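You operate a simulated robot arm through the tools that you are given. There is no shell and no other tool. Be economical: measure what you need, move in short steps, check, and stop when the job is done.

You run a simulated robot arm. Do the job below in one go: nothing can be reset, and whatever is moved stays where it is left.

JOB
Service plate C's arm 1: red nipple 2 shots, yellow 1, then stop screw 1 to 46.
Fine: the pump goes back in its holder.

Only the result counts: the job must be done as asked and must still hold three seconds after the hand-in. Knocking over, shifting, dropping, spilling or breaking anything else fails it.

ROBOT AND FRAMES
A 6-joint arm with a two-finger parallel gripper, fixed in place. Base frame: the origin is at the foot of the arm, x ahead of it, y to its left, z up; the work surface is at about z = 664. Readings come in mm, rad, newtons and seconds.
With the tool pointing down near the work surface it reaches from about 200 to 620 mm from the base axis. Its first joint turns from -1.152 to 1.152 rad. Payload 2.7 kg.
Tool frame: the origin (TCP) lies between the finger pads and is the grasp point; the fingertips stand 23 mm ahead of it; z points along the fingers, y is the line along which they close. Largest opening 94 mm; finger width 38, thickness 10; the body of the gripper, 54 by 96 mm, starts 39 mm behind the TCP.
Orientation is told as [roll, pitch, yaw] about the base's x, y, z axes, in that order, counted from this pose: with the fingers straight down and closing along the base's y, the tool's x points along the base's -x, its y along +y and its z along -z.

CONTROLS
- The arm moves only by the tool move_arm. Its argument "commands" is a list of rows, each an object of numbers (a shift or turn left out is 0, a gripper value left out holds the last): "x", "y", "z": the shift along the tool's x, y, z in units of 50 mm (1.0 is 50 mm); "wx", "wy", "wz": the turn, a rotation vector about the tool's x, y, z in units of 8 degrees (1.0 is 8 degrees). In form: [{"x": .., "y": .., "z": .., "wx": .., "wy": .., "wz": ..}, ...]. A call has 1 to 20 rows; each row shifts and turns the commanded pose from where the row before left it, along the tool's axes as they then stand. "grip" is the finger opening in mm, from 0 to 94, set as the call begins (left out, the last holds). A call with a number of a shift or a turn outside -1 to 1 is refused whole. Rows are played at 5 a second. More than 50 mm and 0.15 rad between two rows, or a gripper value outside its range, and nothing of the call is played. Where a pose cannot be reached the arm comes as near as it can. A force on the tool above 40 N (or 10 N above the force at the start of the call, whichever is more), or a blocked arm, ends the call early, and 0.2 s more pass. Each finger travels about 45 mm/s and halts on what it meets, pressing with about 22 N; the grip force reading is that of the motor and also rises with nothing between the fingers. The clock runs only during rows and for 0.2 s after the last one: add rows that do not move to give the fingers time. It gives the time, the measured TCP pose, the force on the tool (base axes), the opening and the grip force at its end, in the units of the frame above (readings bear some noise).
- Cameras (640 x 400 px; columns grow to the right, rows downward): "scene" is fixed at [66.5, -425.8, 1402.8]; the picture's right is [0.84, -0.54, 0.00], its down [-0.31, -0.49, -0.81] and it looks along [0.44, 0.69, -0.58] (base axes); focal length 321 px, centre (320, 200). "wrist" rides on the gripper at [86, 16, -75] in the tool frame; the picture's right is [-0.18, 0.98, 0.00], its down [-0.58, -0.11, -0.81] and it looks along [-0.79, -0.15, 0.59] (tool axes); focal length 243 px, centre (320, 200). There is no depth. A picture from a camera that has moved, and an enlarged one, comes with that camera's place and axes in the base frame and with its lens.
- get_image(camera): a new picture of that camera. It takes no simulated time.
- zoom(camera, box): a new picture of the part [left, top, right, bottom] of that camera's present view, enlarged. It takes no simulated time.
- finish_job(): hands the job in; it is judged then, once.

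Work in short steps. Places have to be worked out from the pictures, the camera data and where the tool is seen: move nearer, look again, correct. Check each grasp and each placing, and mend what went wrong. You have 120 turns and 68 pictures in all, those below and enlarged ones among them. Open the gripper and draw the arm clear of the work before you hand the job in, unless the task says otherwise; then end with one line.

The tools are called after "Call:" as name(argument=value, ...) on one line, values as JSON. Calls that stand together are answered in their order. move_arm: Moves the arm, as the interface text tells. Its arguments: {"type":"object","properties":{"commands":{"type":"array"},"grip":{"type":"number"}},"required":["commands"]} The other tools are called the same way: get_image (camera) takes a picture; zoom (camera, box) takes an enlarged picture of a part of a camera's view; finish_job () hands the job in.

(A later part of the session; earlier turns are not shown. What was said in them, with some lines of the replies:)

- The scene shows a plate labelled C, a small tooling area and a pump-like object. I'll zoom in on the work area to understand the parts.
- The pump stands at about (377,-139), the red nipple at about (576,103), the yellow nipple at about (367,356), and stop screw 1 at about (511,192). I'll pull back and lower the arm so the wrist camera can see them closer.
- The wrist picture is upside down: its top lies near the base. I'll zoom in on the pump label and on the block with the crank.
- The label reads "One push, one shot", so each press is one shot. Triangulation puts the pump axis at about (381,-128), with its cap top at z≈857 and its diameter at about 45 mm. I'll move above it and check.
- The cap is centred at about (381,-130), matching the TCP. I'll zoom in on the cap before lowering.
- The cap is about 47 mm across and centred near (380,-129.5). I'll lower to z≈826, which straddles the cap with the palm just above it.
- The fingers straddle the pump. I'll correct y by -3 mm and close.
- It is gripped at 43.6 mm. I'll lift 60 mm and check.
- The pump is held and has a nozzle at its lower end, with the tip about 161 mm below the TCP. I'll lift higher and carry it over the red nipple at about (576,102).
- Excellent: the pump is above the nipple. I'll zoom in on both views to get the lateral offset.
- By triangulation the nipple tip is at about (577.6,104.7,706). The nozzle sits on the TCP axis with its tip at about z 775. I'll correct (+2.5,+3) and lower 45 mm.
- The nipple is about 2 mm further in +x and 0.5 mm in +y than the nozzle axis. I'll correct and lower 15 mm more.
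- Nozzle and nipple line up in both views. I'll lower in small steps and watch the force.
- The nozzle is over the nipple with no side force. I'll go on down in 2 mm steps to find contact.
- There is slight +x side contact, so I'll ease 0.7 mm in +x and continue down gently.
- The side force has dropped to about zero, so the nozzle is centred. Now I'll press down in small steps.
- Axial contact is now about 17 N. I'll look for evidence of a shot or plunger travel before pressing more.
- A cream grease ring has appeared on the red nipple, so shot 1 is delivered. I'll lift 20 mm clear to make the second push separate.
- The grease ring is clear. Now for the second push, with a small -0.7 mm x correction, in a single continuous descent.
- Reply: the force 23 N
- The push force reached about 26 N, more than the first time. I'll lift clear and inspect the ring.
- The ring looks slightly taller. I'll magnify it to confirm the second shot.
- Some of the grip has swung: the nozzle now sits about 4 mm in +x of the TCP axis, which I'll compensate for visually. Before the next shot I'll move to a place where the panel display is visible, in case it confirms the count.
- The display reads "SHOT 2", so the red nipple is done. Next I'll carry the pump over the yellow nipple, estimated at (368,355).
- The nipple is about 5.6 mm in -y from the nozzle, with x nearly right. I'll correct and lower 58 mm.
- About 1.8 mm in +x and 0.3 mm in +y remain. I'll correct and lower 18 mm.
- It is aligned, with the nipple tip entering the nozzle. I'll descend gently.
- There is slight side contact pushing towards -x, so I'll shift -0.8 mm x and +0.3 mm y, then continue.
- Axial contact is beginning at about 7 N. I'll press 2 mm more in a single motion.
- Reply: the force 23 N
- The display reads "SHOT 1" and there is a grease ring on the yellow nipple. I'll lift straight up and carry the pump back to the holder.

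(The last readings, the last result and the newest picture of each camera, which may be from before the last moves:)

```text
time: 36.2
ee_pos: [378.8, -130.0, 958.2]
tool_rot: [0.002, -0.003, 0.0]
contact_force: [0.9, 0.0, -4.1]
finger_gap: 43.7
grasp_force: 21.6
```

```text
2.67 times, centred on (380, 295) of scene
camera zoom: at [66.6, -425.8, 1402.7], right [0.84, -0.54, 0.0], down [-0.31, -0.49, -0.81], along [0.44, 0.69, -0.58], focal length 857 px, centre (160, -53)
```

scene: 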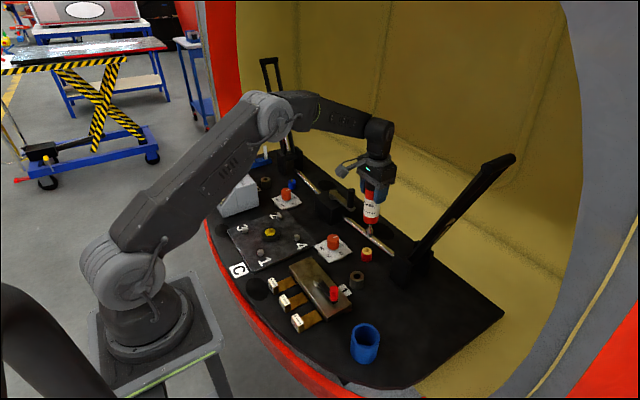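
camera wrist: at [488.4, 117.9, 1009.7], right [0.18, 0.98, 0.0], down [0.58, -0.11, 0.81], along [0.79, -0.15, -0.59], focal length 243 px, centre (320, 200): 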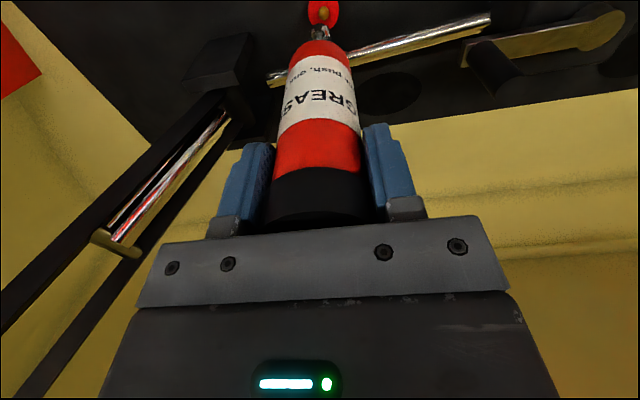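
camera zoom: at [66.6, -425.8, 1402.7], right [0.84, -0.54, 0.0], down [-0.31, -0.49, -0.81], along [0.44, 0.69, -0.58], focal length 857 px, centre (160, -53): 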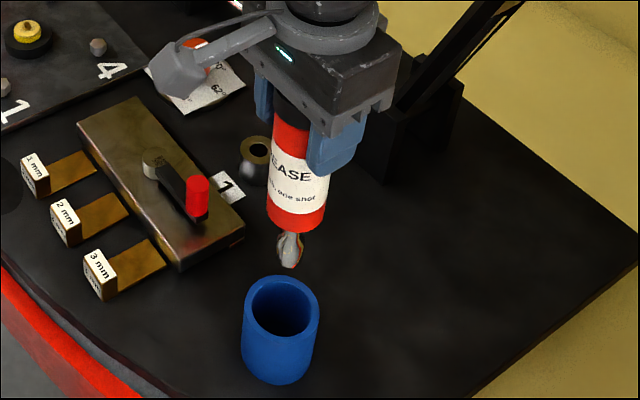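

The pump is tilted by about 1.6° with its nozzle towards +x. I'll counter-rotate the tool, centre it over the holder and lower 80 mm to just above the rim.

Call:
move_arm(commands=[{"x": -0.04, "y": -0.022, "wy": 0.2}, {"z": 0.4, "x": -0.011}, {"z": 0.4, "x": -0.011}, {"z": 0.4, "x": -0.011}, {"z": 0.4, "x": -0.011}, {}, {}])

Call:
zoom(camera="wrist", box=[240, 0, 400, 100])

Call:
zoom(camera="scene", box=[330, 280, 410, 370])

```text
time: 37.8
ee_pos: [380.2, -129.0, 877.5]
tool_rot: [0.002, 0.024, 0.0]
contact_force: [-1.2, -0.9, -3.7]
finger_gap: 43.6
grasp_force: 21.9
```

```text
4.00 times, centred on (320, 50) of wrist
camera zoom: at [296.7, -113.6, 953.3], right [0.18, 0.98, 0.0], down [0.6, -0.11, 0.79], along [0.78, -0.15, -0.61], focal length 970 px, centre (320, 800)
```

zoom: 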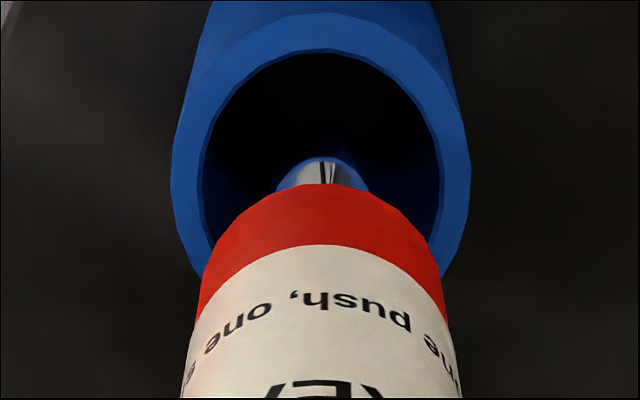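

```text
4.44 times, centred on (370, 325) of scene
camera zoom: at [66.6, -425.8, 1402.7], right [0.84, -0.54, 0.0], down [-0.31, -0.49, -0.81], along [0.44, 0.69, -0.58], focal length 1428 px, centre (98, -356)
```

zoom: 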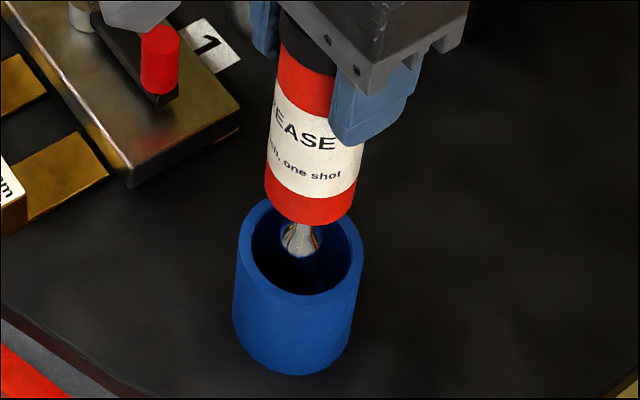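

It is well centred, needing only about -1 mm in x. I'll lower 38 mm further to bring the body bottom to the rim.

Call:
move_arm(commands=[{"x": 0.02, "y": -0.004}, {"z": 0.26, "x": -0.007}, {"z": 0.25, "x": -0.007}, {"z": 0.25, "x": -0.007}, {}, {}])

Call:
zoom(camera="wrist", box=[240, 0, 400, 100])

Call:
zoom(camera="scene", box=[330, 280, 410, 370])

```text
time: 39.2
ee_pos: [378.6, -131.6, 840.0]
tool_rot: [0.003, 0.023, 0.0]
contact_force: [0.1, -0.5, -3.3]
finger_gap: 43.7
grasp_force: 21.8
```

```text
4.00 times, centred on (320, 50) of wrist
camera zoom: at [294.5, -114.7, 915.4], right [0.18, 0.98, 0.0], down [0.6, -0.11, 0.79], along [0.78, -0.15, -0.61], focal length 970 px, centre (320, 800)
```

zoom: 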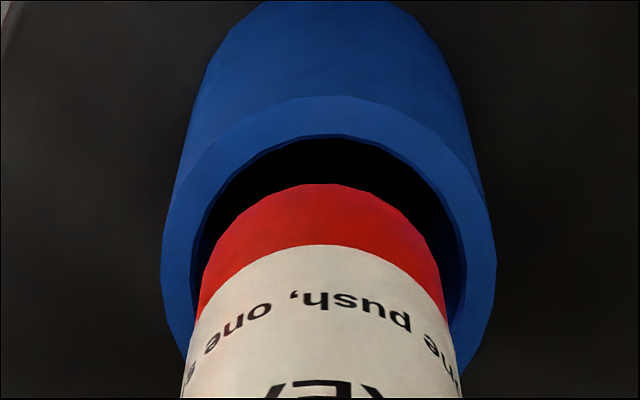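

```text
4.44 times, centred on (370, 325) of scene
camera zoom: at [66.6, -425.8, 1402.7], right [0.84, -0.54, 0.0], down [-0.31, -0.49, -0.81], along [0.44, 0.69, -0.58], focal length 1428 px, centre (98, -356)
```

zoom: 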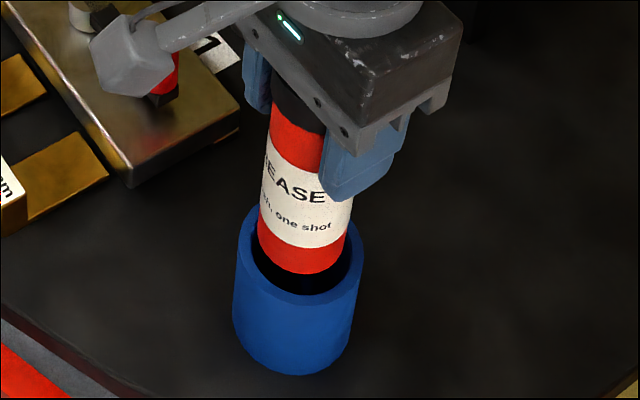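

The body bottom is about 10 mm above the rim. I'll nudge -0.8 mm in x and +0.8 mm in y, then lower gently until contact.

Call:
move_arm(commands=[{"x": 0.016, "y": 0.016}, {"z": 0.08, "x": -0.002}, {"z": 0.08, "x": -0.002}, {}])

Call:
zoom(camera="scene", box=[330, 280, 410, 370])

```text
time: 40.2
ee_pos: [376.9, -129.9, 831.3]
tool_rot: [0.003, 0.026, 0.002]
contact_force: [-0.1, 0.3, -3.7]
finger_gap: 43.9
grasp_force: 21.9
```

```text
4.44 times, centred on (370, 325) of scene
camera zoom: at [66.6, -425.8, 1402.7], right [0.84, -0.54, 0.0], down [-0.31, -0.49, -0.81], along [0.44, 0.69, -0.58], focal length 1428 px, centre (98, -356)
```

zoom: 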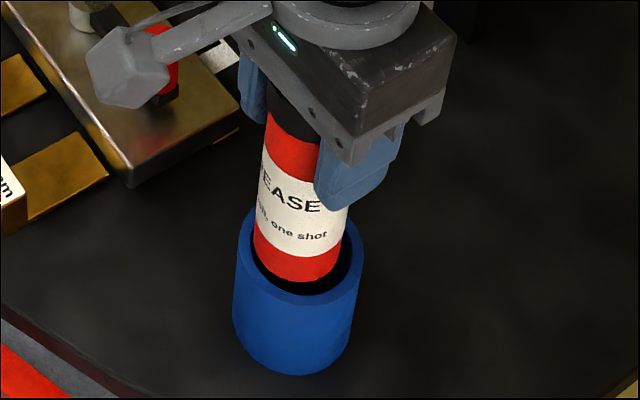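

The body now sits slightly left, so I'll shift +1.2 mm in x and lower to contact.

Call:
move_arm(commands=[{"x": -0.024}, {"z": 0.05}, {"z": 0.05}, {}])

Call:
zoom(camera="scene", box=[330, 280, 410, 370])

```text
time: 41.2
ee_pos: [378.9, -129.3, 826.3]
tool_rot: [0.002, 0.023, -0.001]
contact_force: [0.0, 0.4, -2.8]
finger_gap: 43.5
grasp_force: 22.1
```

```text
4.44 times, centred on (370, 325) of scene
camera zoom: at [66.6, -425.8, 1402.7], right [0.84, -0.54, 0.0], down [-0.31, -0.49, -0.81], along [0.44, 0.69, -0.58], focal length 1428 px, centre (98, -356)
```

zoom: 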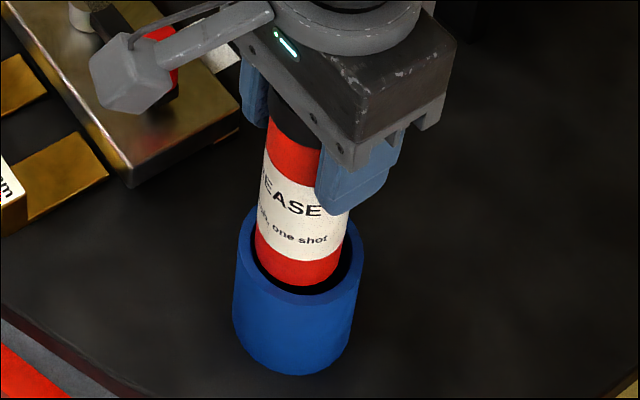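

It is almost at the original depth. I'll lower 1 mm at a time until contact force appears.

Call:
move_arm(commands=[{"x": -0.016}, {"z": 0.03}, {"z": 0.03}, {}])

```text
time: 42.2
ee_pos: [380.7, -130.0, 824.7]
tool_rot: [0.002, 0.022, 0.001]
contact_force: [-3.5, 4.4, 14.0]
finger_gap: 43.8
grasp_force: 21.8
```

The pump has seated at about 17 N. I'll relax 0.8 mm up and open the fingers.

Call:
move_arm(commands=[{"z": -0.02}, {}])

Call:
move_arm(commands=[{}, {}, {}, {}, {}, {}], grip=94)

Call:
zoom(camera="scene", box=[330, 260, 410, 370])

```text
time: 42.8
ee_pos: [380.1, -130.2, 824.5]
tool_rot: [0.001, 0.024, 0.001]
contact_force: [-0.6, -0.7, -1.5]
finger_gap: 43.6
grasp_force: 22.0
```

```text
time: 44.2
ee_pos: [380.2, -129.7, 825.1]
tool_rot: [0.001, 0.024, -0.001]
contact_force: [0.2, 0.2, -0.6]
finger_gap: 93.9
grasp_force: 0.0
```

```text
3.64 times, centred on (370, 315) of scene
camera zoom: at [66.5, -425.8, 1402.8], right [0.84, -0.54, 0.0], down [-0.31, -0.49, -0.81], along [0.44, 0.69, -0.58], focal length 1168 px, centre (138, -218)
```

zoom: 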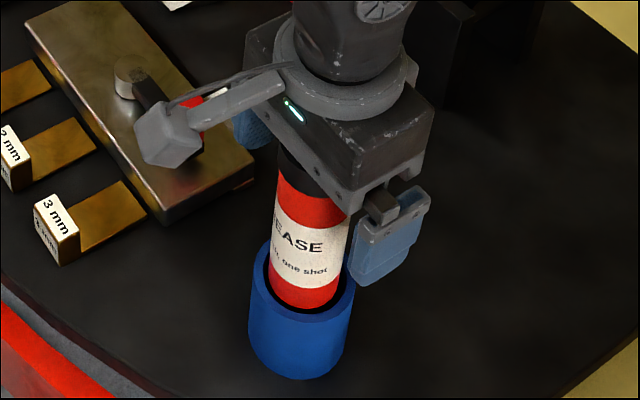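

The pump stands in its holder. I'll rise straight clear, level the tool and move over stop screw 1.

Call:
move_arm(commands=[{"z": -0.4, "x": 0.011}, {"z": -0.8, "x": 0.022}, {"z": -0.8, "x": 0.022}, {"z": -0.5, "x": 0.014}, {"wy": -0.2}, {}])

Call:
move_arm(commands=[{"x": -0.25, "y": 0.63}, {"x": -0.25, "y": 0.63}, {"x": -0.25, "y": 0.63}, {"x": -0.25, "y": 0.63}, {"x": -0.25, "y": 0.63}, {"x": -0.25, "y": 0.63}, {"x": -0.25, "y": 0.63}, {"x": -0.25, "y": 0.63}, {"x": -0.25, "y": 0.63}, {"x": -0.25, "y": 0.63}, {"z": 0.5}, {"z": 0.5}, {}])

Call:
get_image(camera="wrist")

Call:
get_image(camera="scene")

```text
time: 45.6
ee_pos: [380.6, -129.8, 949.2]
tool_rot: [0.002, -0.003, 0.002]
contact_force: [0.8, 0.0, 0.0]
finger_gap: 94.1
grasp_force: 0.1
```

```text
time: 48.4
ee_pos: [504.1, 184.6, 899.6]
tool_rot: [0.002, -0.004, 0.001]
contact_force: [0.1, 0.7, -0.2]
finger_gap: 93.8
grasp_force: 0.1
```

```text
15 pictures are left
camera wrist: at [418.1, 202.0, 973.5], right [0.18, 0.98, 0.0], down [0.58, -0.11, 0.81], along [0.79, -0.15, -0.59], focal length 243 px, centre (320, 200)
```

wrist: 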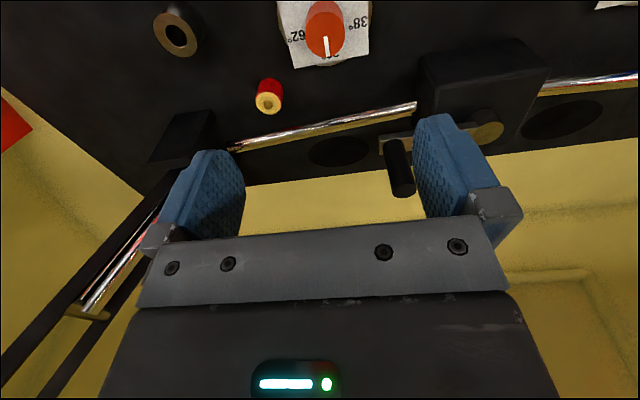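

```text
14 pictures are left
```

scene: 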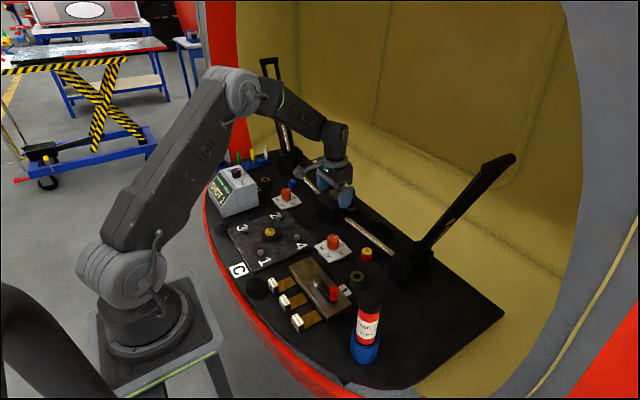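

Stop screw 1's knob is centred at about (509,190) with its top at z≈727. The labels stand 72° apart, with 30° at +x, 38° next and then 46° at about +144° (CCW from above). I'll zoom in to measure the pointer now.

Call:
zoom(camera="wrist", box=[270, 0, 382, 70])

Call:
zoom(camera="scene", box=[306, 225, 362, 265])

```text
5.71 times, centred on (326, 35) of wrist
camera zoom: at [418.1, 202.0, 973.5], right [0.18, 0.98, 0.0], down [0.58, -0.11, 0.81], along [0.79, -0.15, -0.59], focal length 1386 px, centre (286, 1143)
```

zoom: 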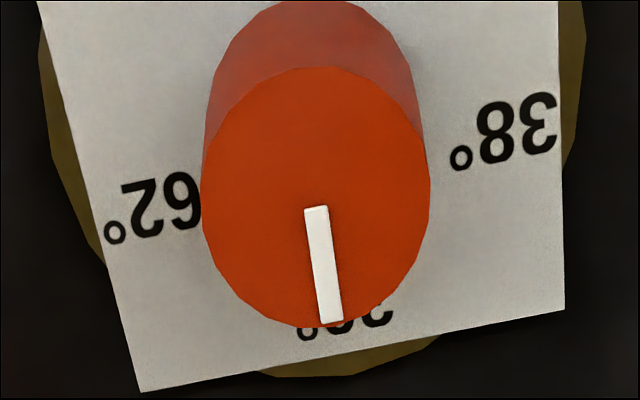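

```text
10.00 times, centred on (334, 245) of scene
camera zoom: at [66.5, -425.8, 1402.8], right [0.84, -0.54, 0.0], down [-0.31, -0.49, -0.81], along [0.44, 0.69, -0.58], focal length 3214 px, centre (180, -250)
```

zoom: 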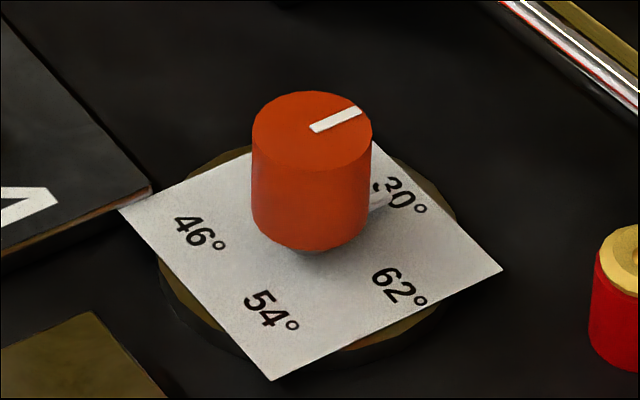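

The knob is about 37 mm across, centred at (509,190), with its top at z≈718. The pointer sits at 30° (yaw ≈0), so it needs +144°. I'll centre above it, pre-rotate the gripper -72° and come down partway.

Call:
move_arm(commands=[{"x": -0.098, "y": 0.108}, {"wz": 1}, {"wz": 1}, {"wz": 1}, {"wz": 1}, {"wz": 1}, {"wz": 1}, {"wz": 1}, {"wz": 1}, {"wz": 1}, {"z": 0.6}, {"z": 0.6}, {"z": 0.6}, {"z": 0.6}, {}, {}])

Call:
get_image(camera="wrist")

Call:
zoom(camera="scene", box=[290, 190, 386, 270])

```text
time: 51.8
ee_pos: [509.1, 192.2, 780.9]
tool_rot: [0.004, -0.001, -1.256]
contact_force: [0.1, 0.2, 0.2]
finger_gap: 94.0
grasp_force: 0.0
```

```text
11 pictures are left
camera wrist: at [498.2, 278.5, 854.5], right [0.99, 0.13, 0.0], down [0.07, -0.59, 0.81], along [0.11, -0.8, -0.59], focal length 243 px, centre (320, 200)
```

wrist: 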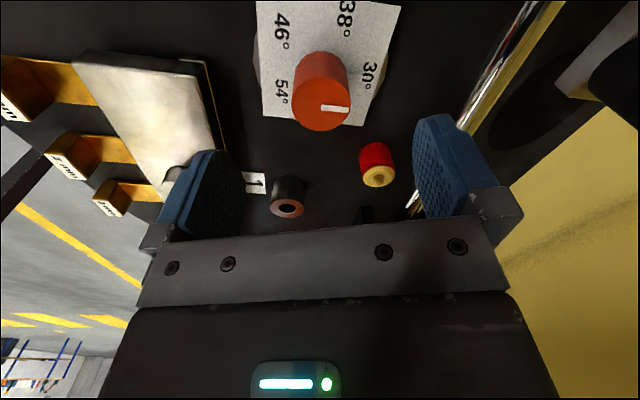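

```text
5.00 times, centred on (338, 230) of scene
camera zoom: at [66.5, -425.8, 1402.8], right [0.84, -0.54, 0.0], down [-0.31, -0.49, -0.81], along [0.44, 0.69, -0.58], focal length 1607 px, centre (230, 50)
```

zoom: 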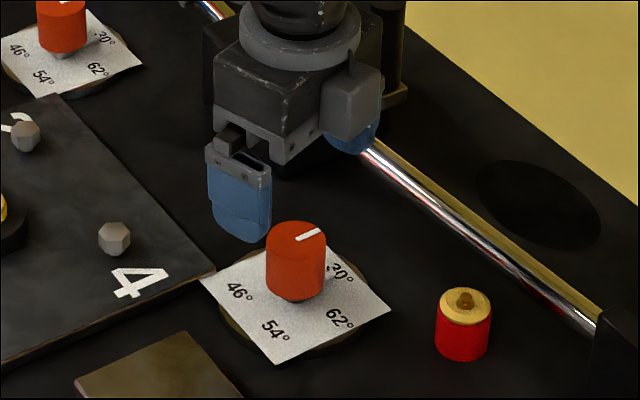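

The knob is nearly centred under the gripper. I'll make a small correction, descend to z≈704 and close.

Call:
move_arm(commands=[{"x": -0.025, "y": 0.013}, {"z": 0.4}, {"z": 0.4}, {"z": 0.4}, {"z": 0.34}, {}])

Call:
move_arm(commands=[{}, {}, {}, {}, {}, {}], grip=28)

Call:
zoom(camera="scene", box=[290, 190, 386, 270])

```text
time: 53.2
ee_pos: [510.8, 190.8, 703.9]
tool_rot: [0.003, -0.001, -1.256]
contact_force: [0.6, 1.1, 0.2]
finger_gap: 93.9
grasp_force: 0.0
```

```text
time: 54.6
ee_pos: [509.7, 189.4, 704.0]
tool_rot: [0.0, 0.0, -1.258]
contact_force: [-14.2, -5.1, 8.1]
finger_gap: 37.9
grasp_force: 44.7
```

```text
5.00 times, centred on (338, 230) of scene
camera zoom: at [66.2, -425.9, 1402.7], right [0.84, -0.54, 0.0], down [-0.31, -0.49, -0.81], along [0.44, 0.69, -0.58], focal length 1607 px, centre (230, 50)
```

zoom: 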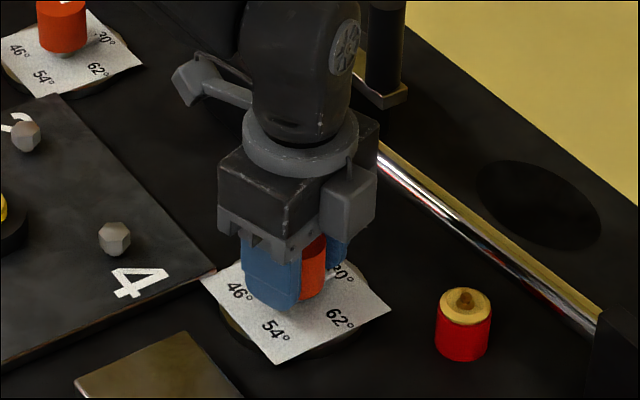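

The knob is gripped at 38 mm, but a 15 N side force shows about 1 mm of off-centre along the closing line. I'll shift to relieve it.

Call:
move_arm(commands=[{"y": -0.02}, {}, {}])

```text
time: 55.4
ee_pos: [510.6, 190.0, 704.5]
tool_rot: [0.003, 0.0, -1.255]
contact_force: [-7.6, -2.6, 4.4]
finger_gap: 38.1
grasp_force: 45.1
```

Call:
move_arm(commands=[{"y": -0.02}, {}, {}])

```text
time: 56.2
ee_pos: [510.3, 189.4, 704.1]
tool_rot: [0.007, -0.001, -1.256]
contact_force: [1.5, 4.0, -0.5]
finger_gap: 37.7
grasp_force: 45.0
```

The grip is centred now. I'll turn +72° first and check.

Call:
move_arm(commands=[{"wz": -0.5}, {"wz": -0.5}, {"wz": -1}, {"wz": -1}, {"wz": -1}, {"wz": -1}, {"wz": -1}, {"wz": -1}, {"wz": -1}, {"wz": -1}, {}])

Call:
zoom(camera="scene", box=[200, 140, 392, 260])

```text
time: 58.6
ee_pos: [509.6, 190.6, 703.3]
tool_rot: [0.0, -0.009, 0.001]
contact_force: [21.4, 21.0, -16.1]
finger_gap: 38.0
grasp_force: 44.6
```

```text
3.33 times, centred on (296, 200) of scene
camera zoom: at [67.2, -425.3, 1402.9], right [0.84, -0.54, 0.0], down [-0.31, -0.49, -0.81], along [0.44, 0.69, -0.58], focal length 1071 px, centre (400, 200)
```

zoom: 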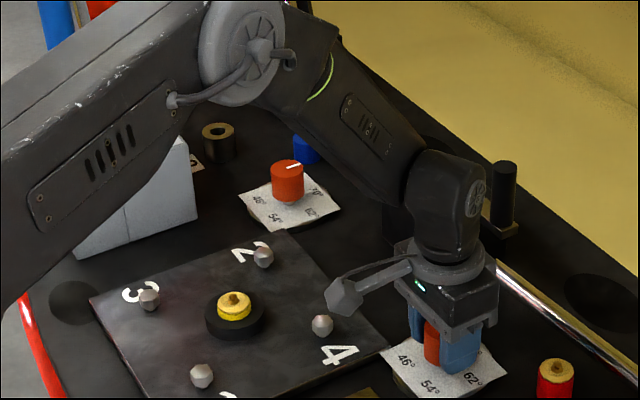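

The side force is 30 N, and the fifth label could read 30 or 70. I'll zoom in on the identical dial 2 card to read it before turning more.

Call:
zoom(camera="scene", box=[270, 182, 306, 212])

```text
13.33 times, centred on (288, 197) of scene
camera zoom: at [67.2, -425.3, 1402.9], right [0.84, -0.54, 0.0], down [-0.31, -0.49, -0.81], along [0.44, 0.69, -0.58], focal length 4285 px, centre (747, 240)
```

zoom: 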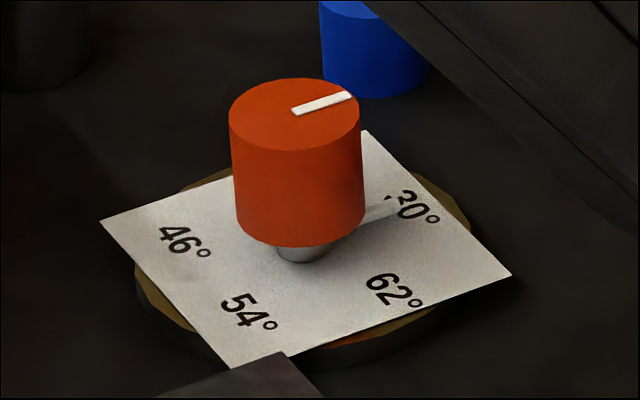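

The label's curved top matches "30", so the scale runs 30, 38, 46, 54, 62 and the direction is right. I'll relieve the side force by shifting about 1.5 mm in +x and +y.

Call:
move_arm(commands=[{"x": -0.03, "y": 0.03, "z": 0.01}, {}, {}])

```text
time: 59.4
ee_pos: [509.9, 189.4, 703.5]
tool_rot: [0.0, -0.002, 0.001]
contact_force: [-5.7, 5.3, 17.8]
finger_gap: 38.2
grasp_force: 45.0
```

The side forces are small now. I'll undo the downward preload and turn another +36°.

Call:
move_arm(commands=[{"x": 0.01, "y": 0.006, "z": -0.012}, {"wz": -0.5}, {"wz": -1}, {"wz": -1}, {"wz": -1}, {"wz": -1}, {}])

```text
time: 61.0
ee_pos: [510.2, 189.4, 703.1]
tool_rot: [0.001, -0.001, 0.628]
contact_force: [-1.7, -11.6, 10.6]
finger_gap: 38.3
grasp_force: 45.1
```

I'll relieve about 1 mm in -y and turn the remaining +36°.

Call:
move_arm(commands=[{"x": 0.015, "y": -0.014, "z": -0.008}, {"wz": -0.5}, {"wz": -1}, {"wz": -1}, {"wz": -1}, {"wz": -1}, {}])

```text
time: 62.6
ee_pos: [509.7, 190.5, 703.9]
tool_rot: [-0.001, 0.0, 1.26]
contact_force: [4.0, -0.6, -3.8]
finger_gap: 37.8
grasp_force: 45.0
```

The turn is complete with low forces. I'll open, lift and look at the pointer.

Call:
move_arm(commands=[{}, {}, {}, {}, {}, {}], grip=94)

Call:
move_arm(commands=[{"z": -0.5}, {"z": -0.8}, {"z": -0.8}, {"z": -0.8}, {}])

Call:
zoom(camera="scene", box=[306, 225, 362, 265])

Call:
zoom(camera="wrist", box=[240, 0, 400, 100])

```text
time: 64.0
ee_pos: [509.7, 190.1, 703.9]
tool_rot: [-0.002, -0.002, 1.256]
contact_force: [0.3, 0.5, 0.3]
finger_gap: 93.9
grasp_force: 0.0
```

```text
time: 65.2
ee_pos: [510.9, 189.5, 849.1]
tool_rot: [-0.001, -0.002, 1.256]
contact_force: [0.0, -1.0, -0.2]
finger_gap: 93.8
grasp_force: 0.1
```

```text
10.00 times, centred on (334, 245) of scene
camera zoom: at [66.5, -425.8, 1402.8], right [0.84, -0.54, 0.0], down [-0.31, -0.49, -0.81], along [0.44, 0.69, -0.58], focal length 3214 px, centre (180, -250)
```

zoom: 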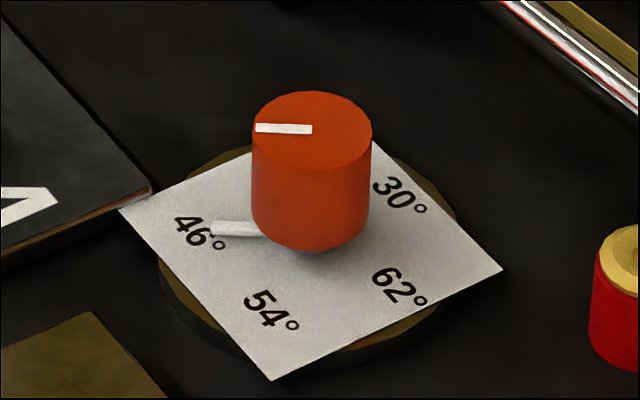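

```text
4.00 times, centred on (320, 50) of wrist
camera zoom: at [468.8, 112.7, 922.3], right [-0.88, 0.48, 0.0], down [0.28, 0.52, 0.81], along [0.39, 0.71, -0.59], focal length 970 px, centre (320, 800)
```

zoom: 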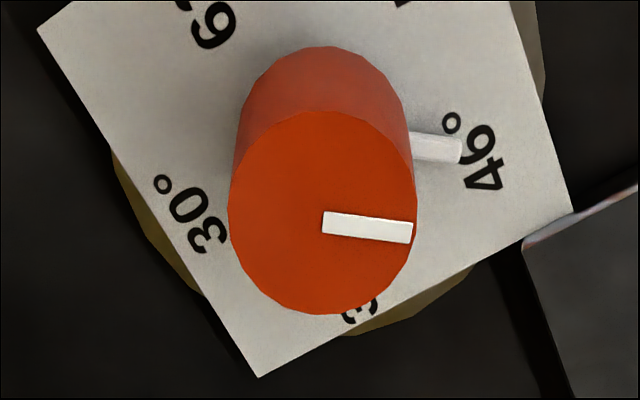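

The pointer and its grey finger point at 46 (measured yaw ≈145° against the nominal 144°), and the "30°" label is now confirmed. I'll draw the arm clear and do a final check.

Call:
move_arm(commands=[{"z": -0.9}, {"z": -0.9}, {"wz": 1}, {"wz": 1}, {"wz": 1}, {"wz": 1}, {"wz": 1}, {"wz": 1}, {"wz": 1}, {"wz": 1}, {"wz": 1}, {"x": 0.4, "y": -0.7}, {"x": 0.4, "y": -0.7}, {"x": 0.4, "y": -0.7}, {"x": 0.4, "y": -0.7}, {"z": -0.9}, {"z": -0.9}, {}])

Call:
get_image(camera="scene")

Call:
zoom(camera="scene", box=[200, 150, 296, 210])

```text
time: 69.0
ee_pos: [427.9, 49.4, 1029.2]
tool_rot: [0.001, -0.003, 0.0]
contact_force: [0.5, -0.4, 0.9]
finger_gap: 93.7
grasp_force: 0.0
```

```text
4 pictures are left
```

scene: 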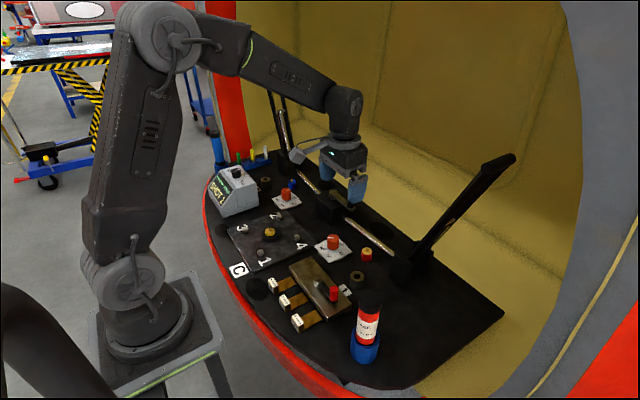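

```text
6.67 times, centred on (248, 180) of scene
camera zoom: at [66.5, -425.8, 1402.8], right [0.84, -0.54, 0.0], down [-0.31, -0.49, -0.81], along [0.44, 0.69, -0.58], focal length 2142 px, centre (800, 333)
```

zoom: 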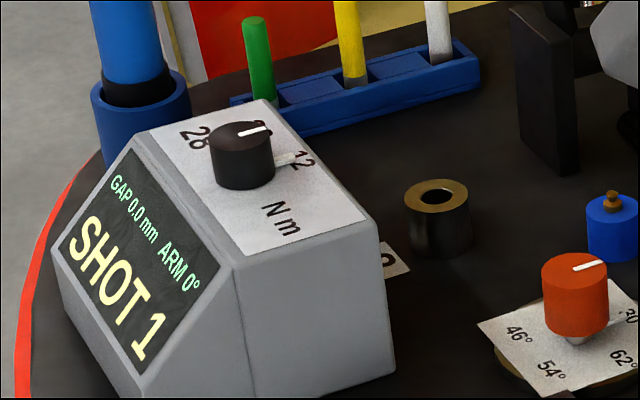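

The display still shows SHOT 1 from the yellow nipple, the pump is upright in its holder, the screw is at 46, and the arm is clear with the gripper open. I'm handing in.

Call:
finish_job()

```text
The job is handed in.
```

The red nipple got 2 shots and the yellow got 1, both confirmed on the display. Stop screw 1 is at 46, and the pump is back in its holder.
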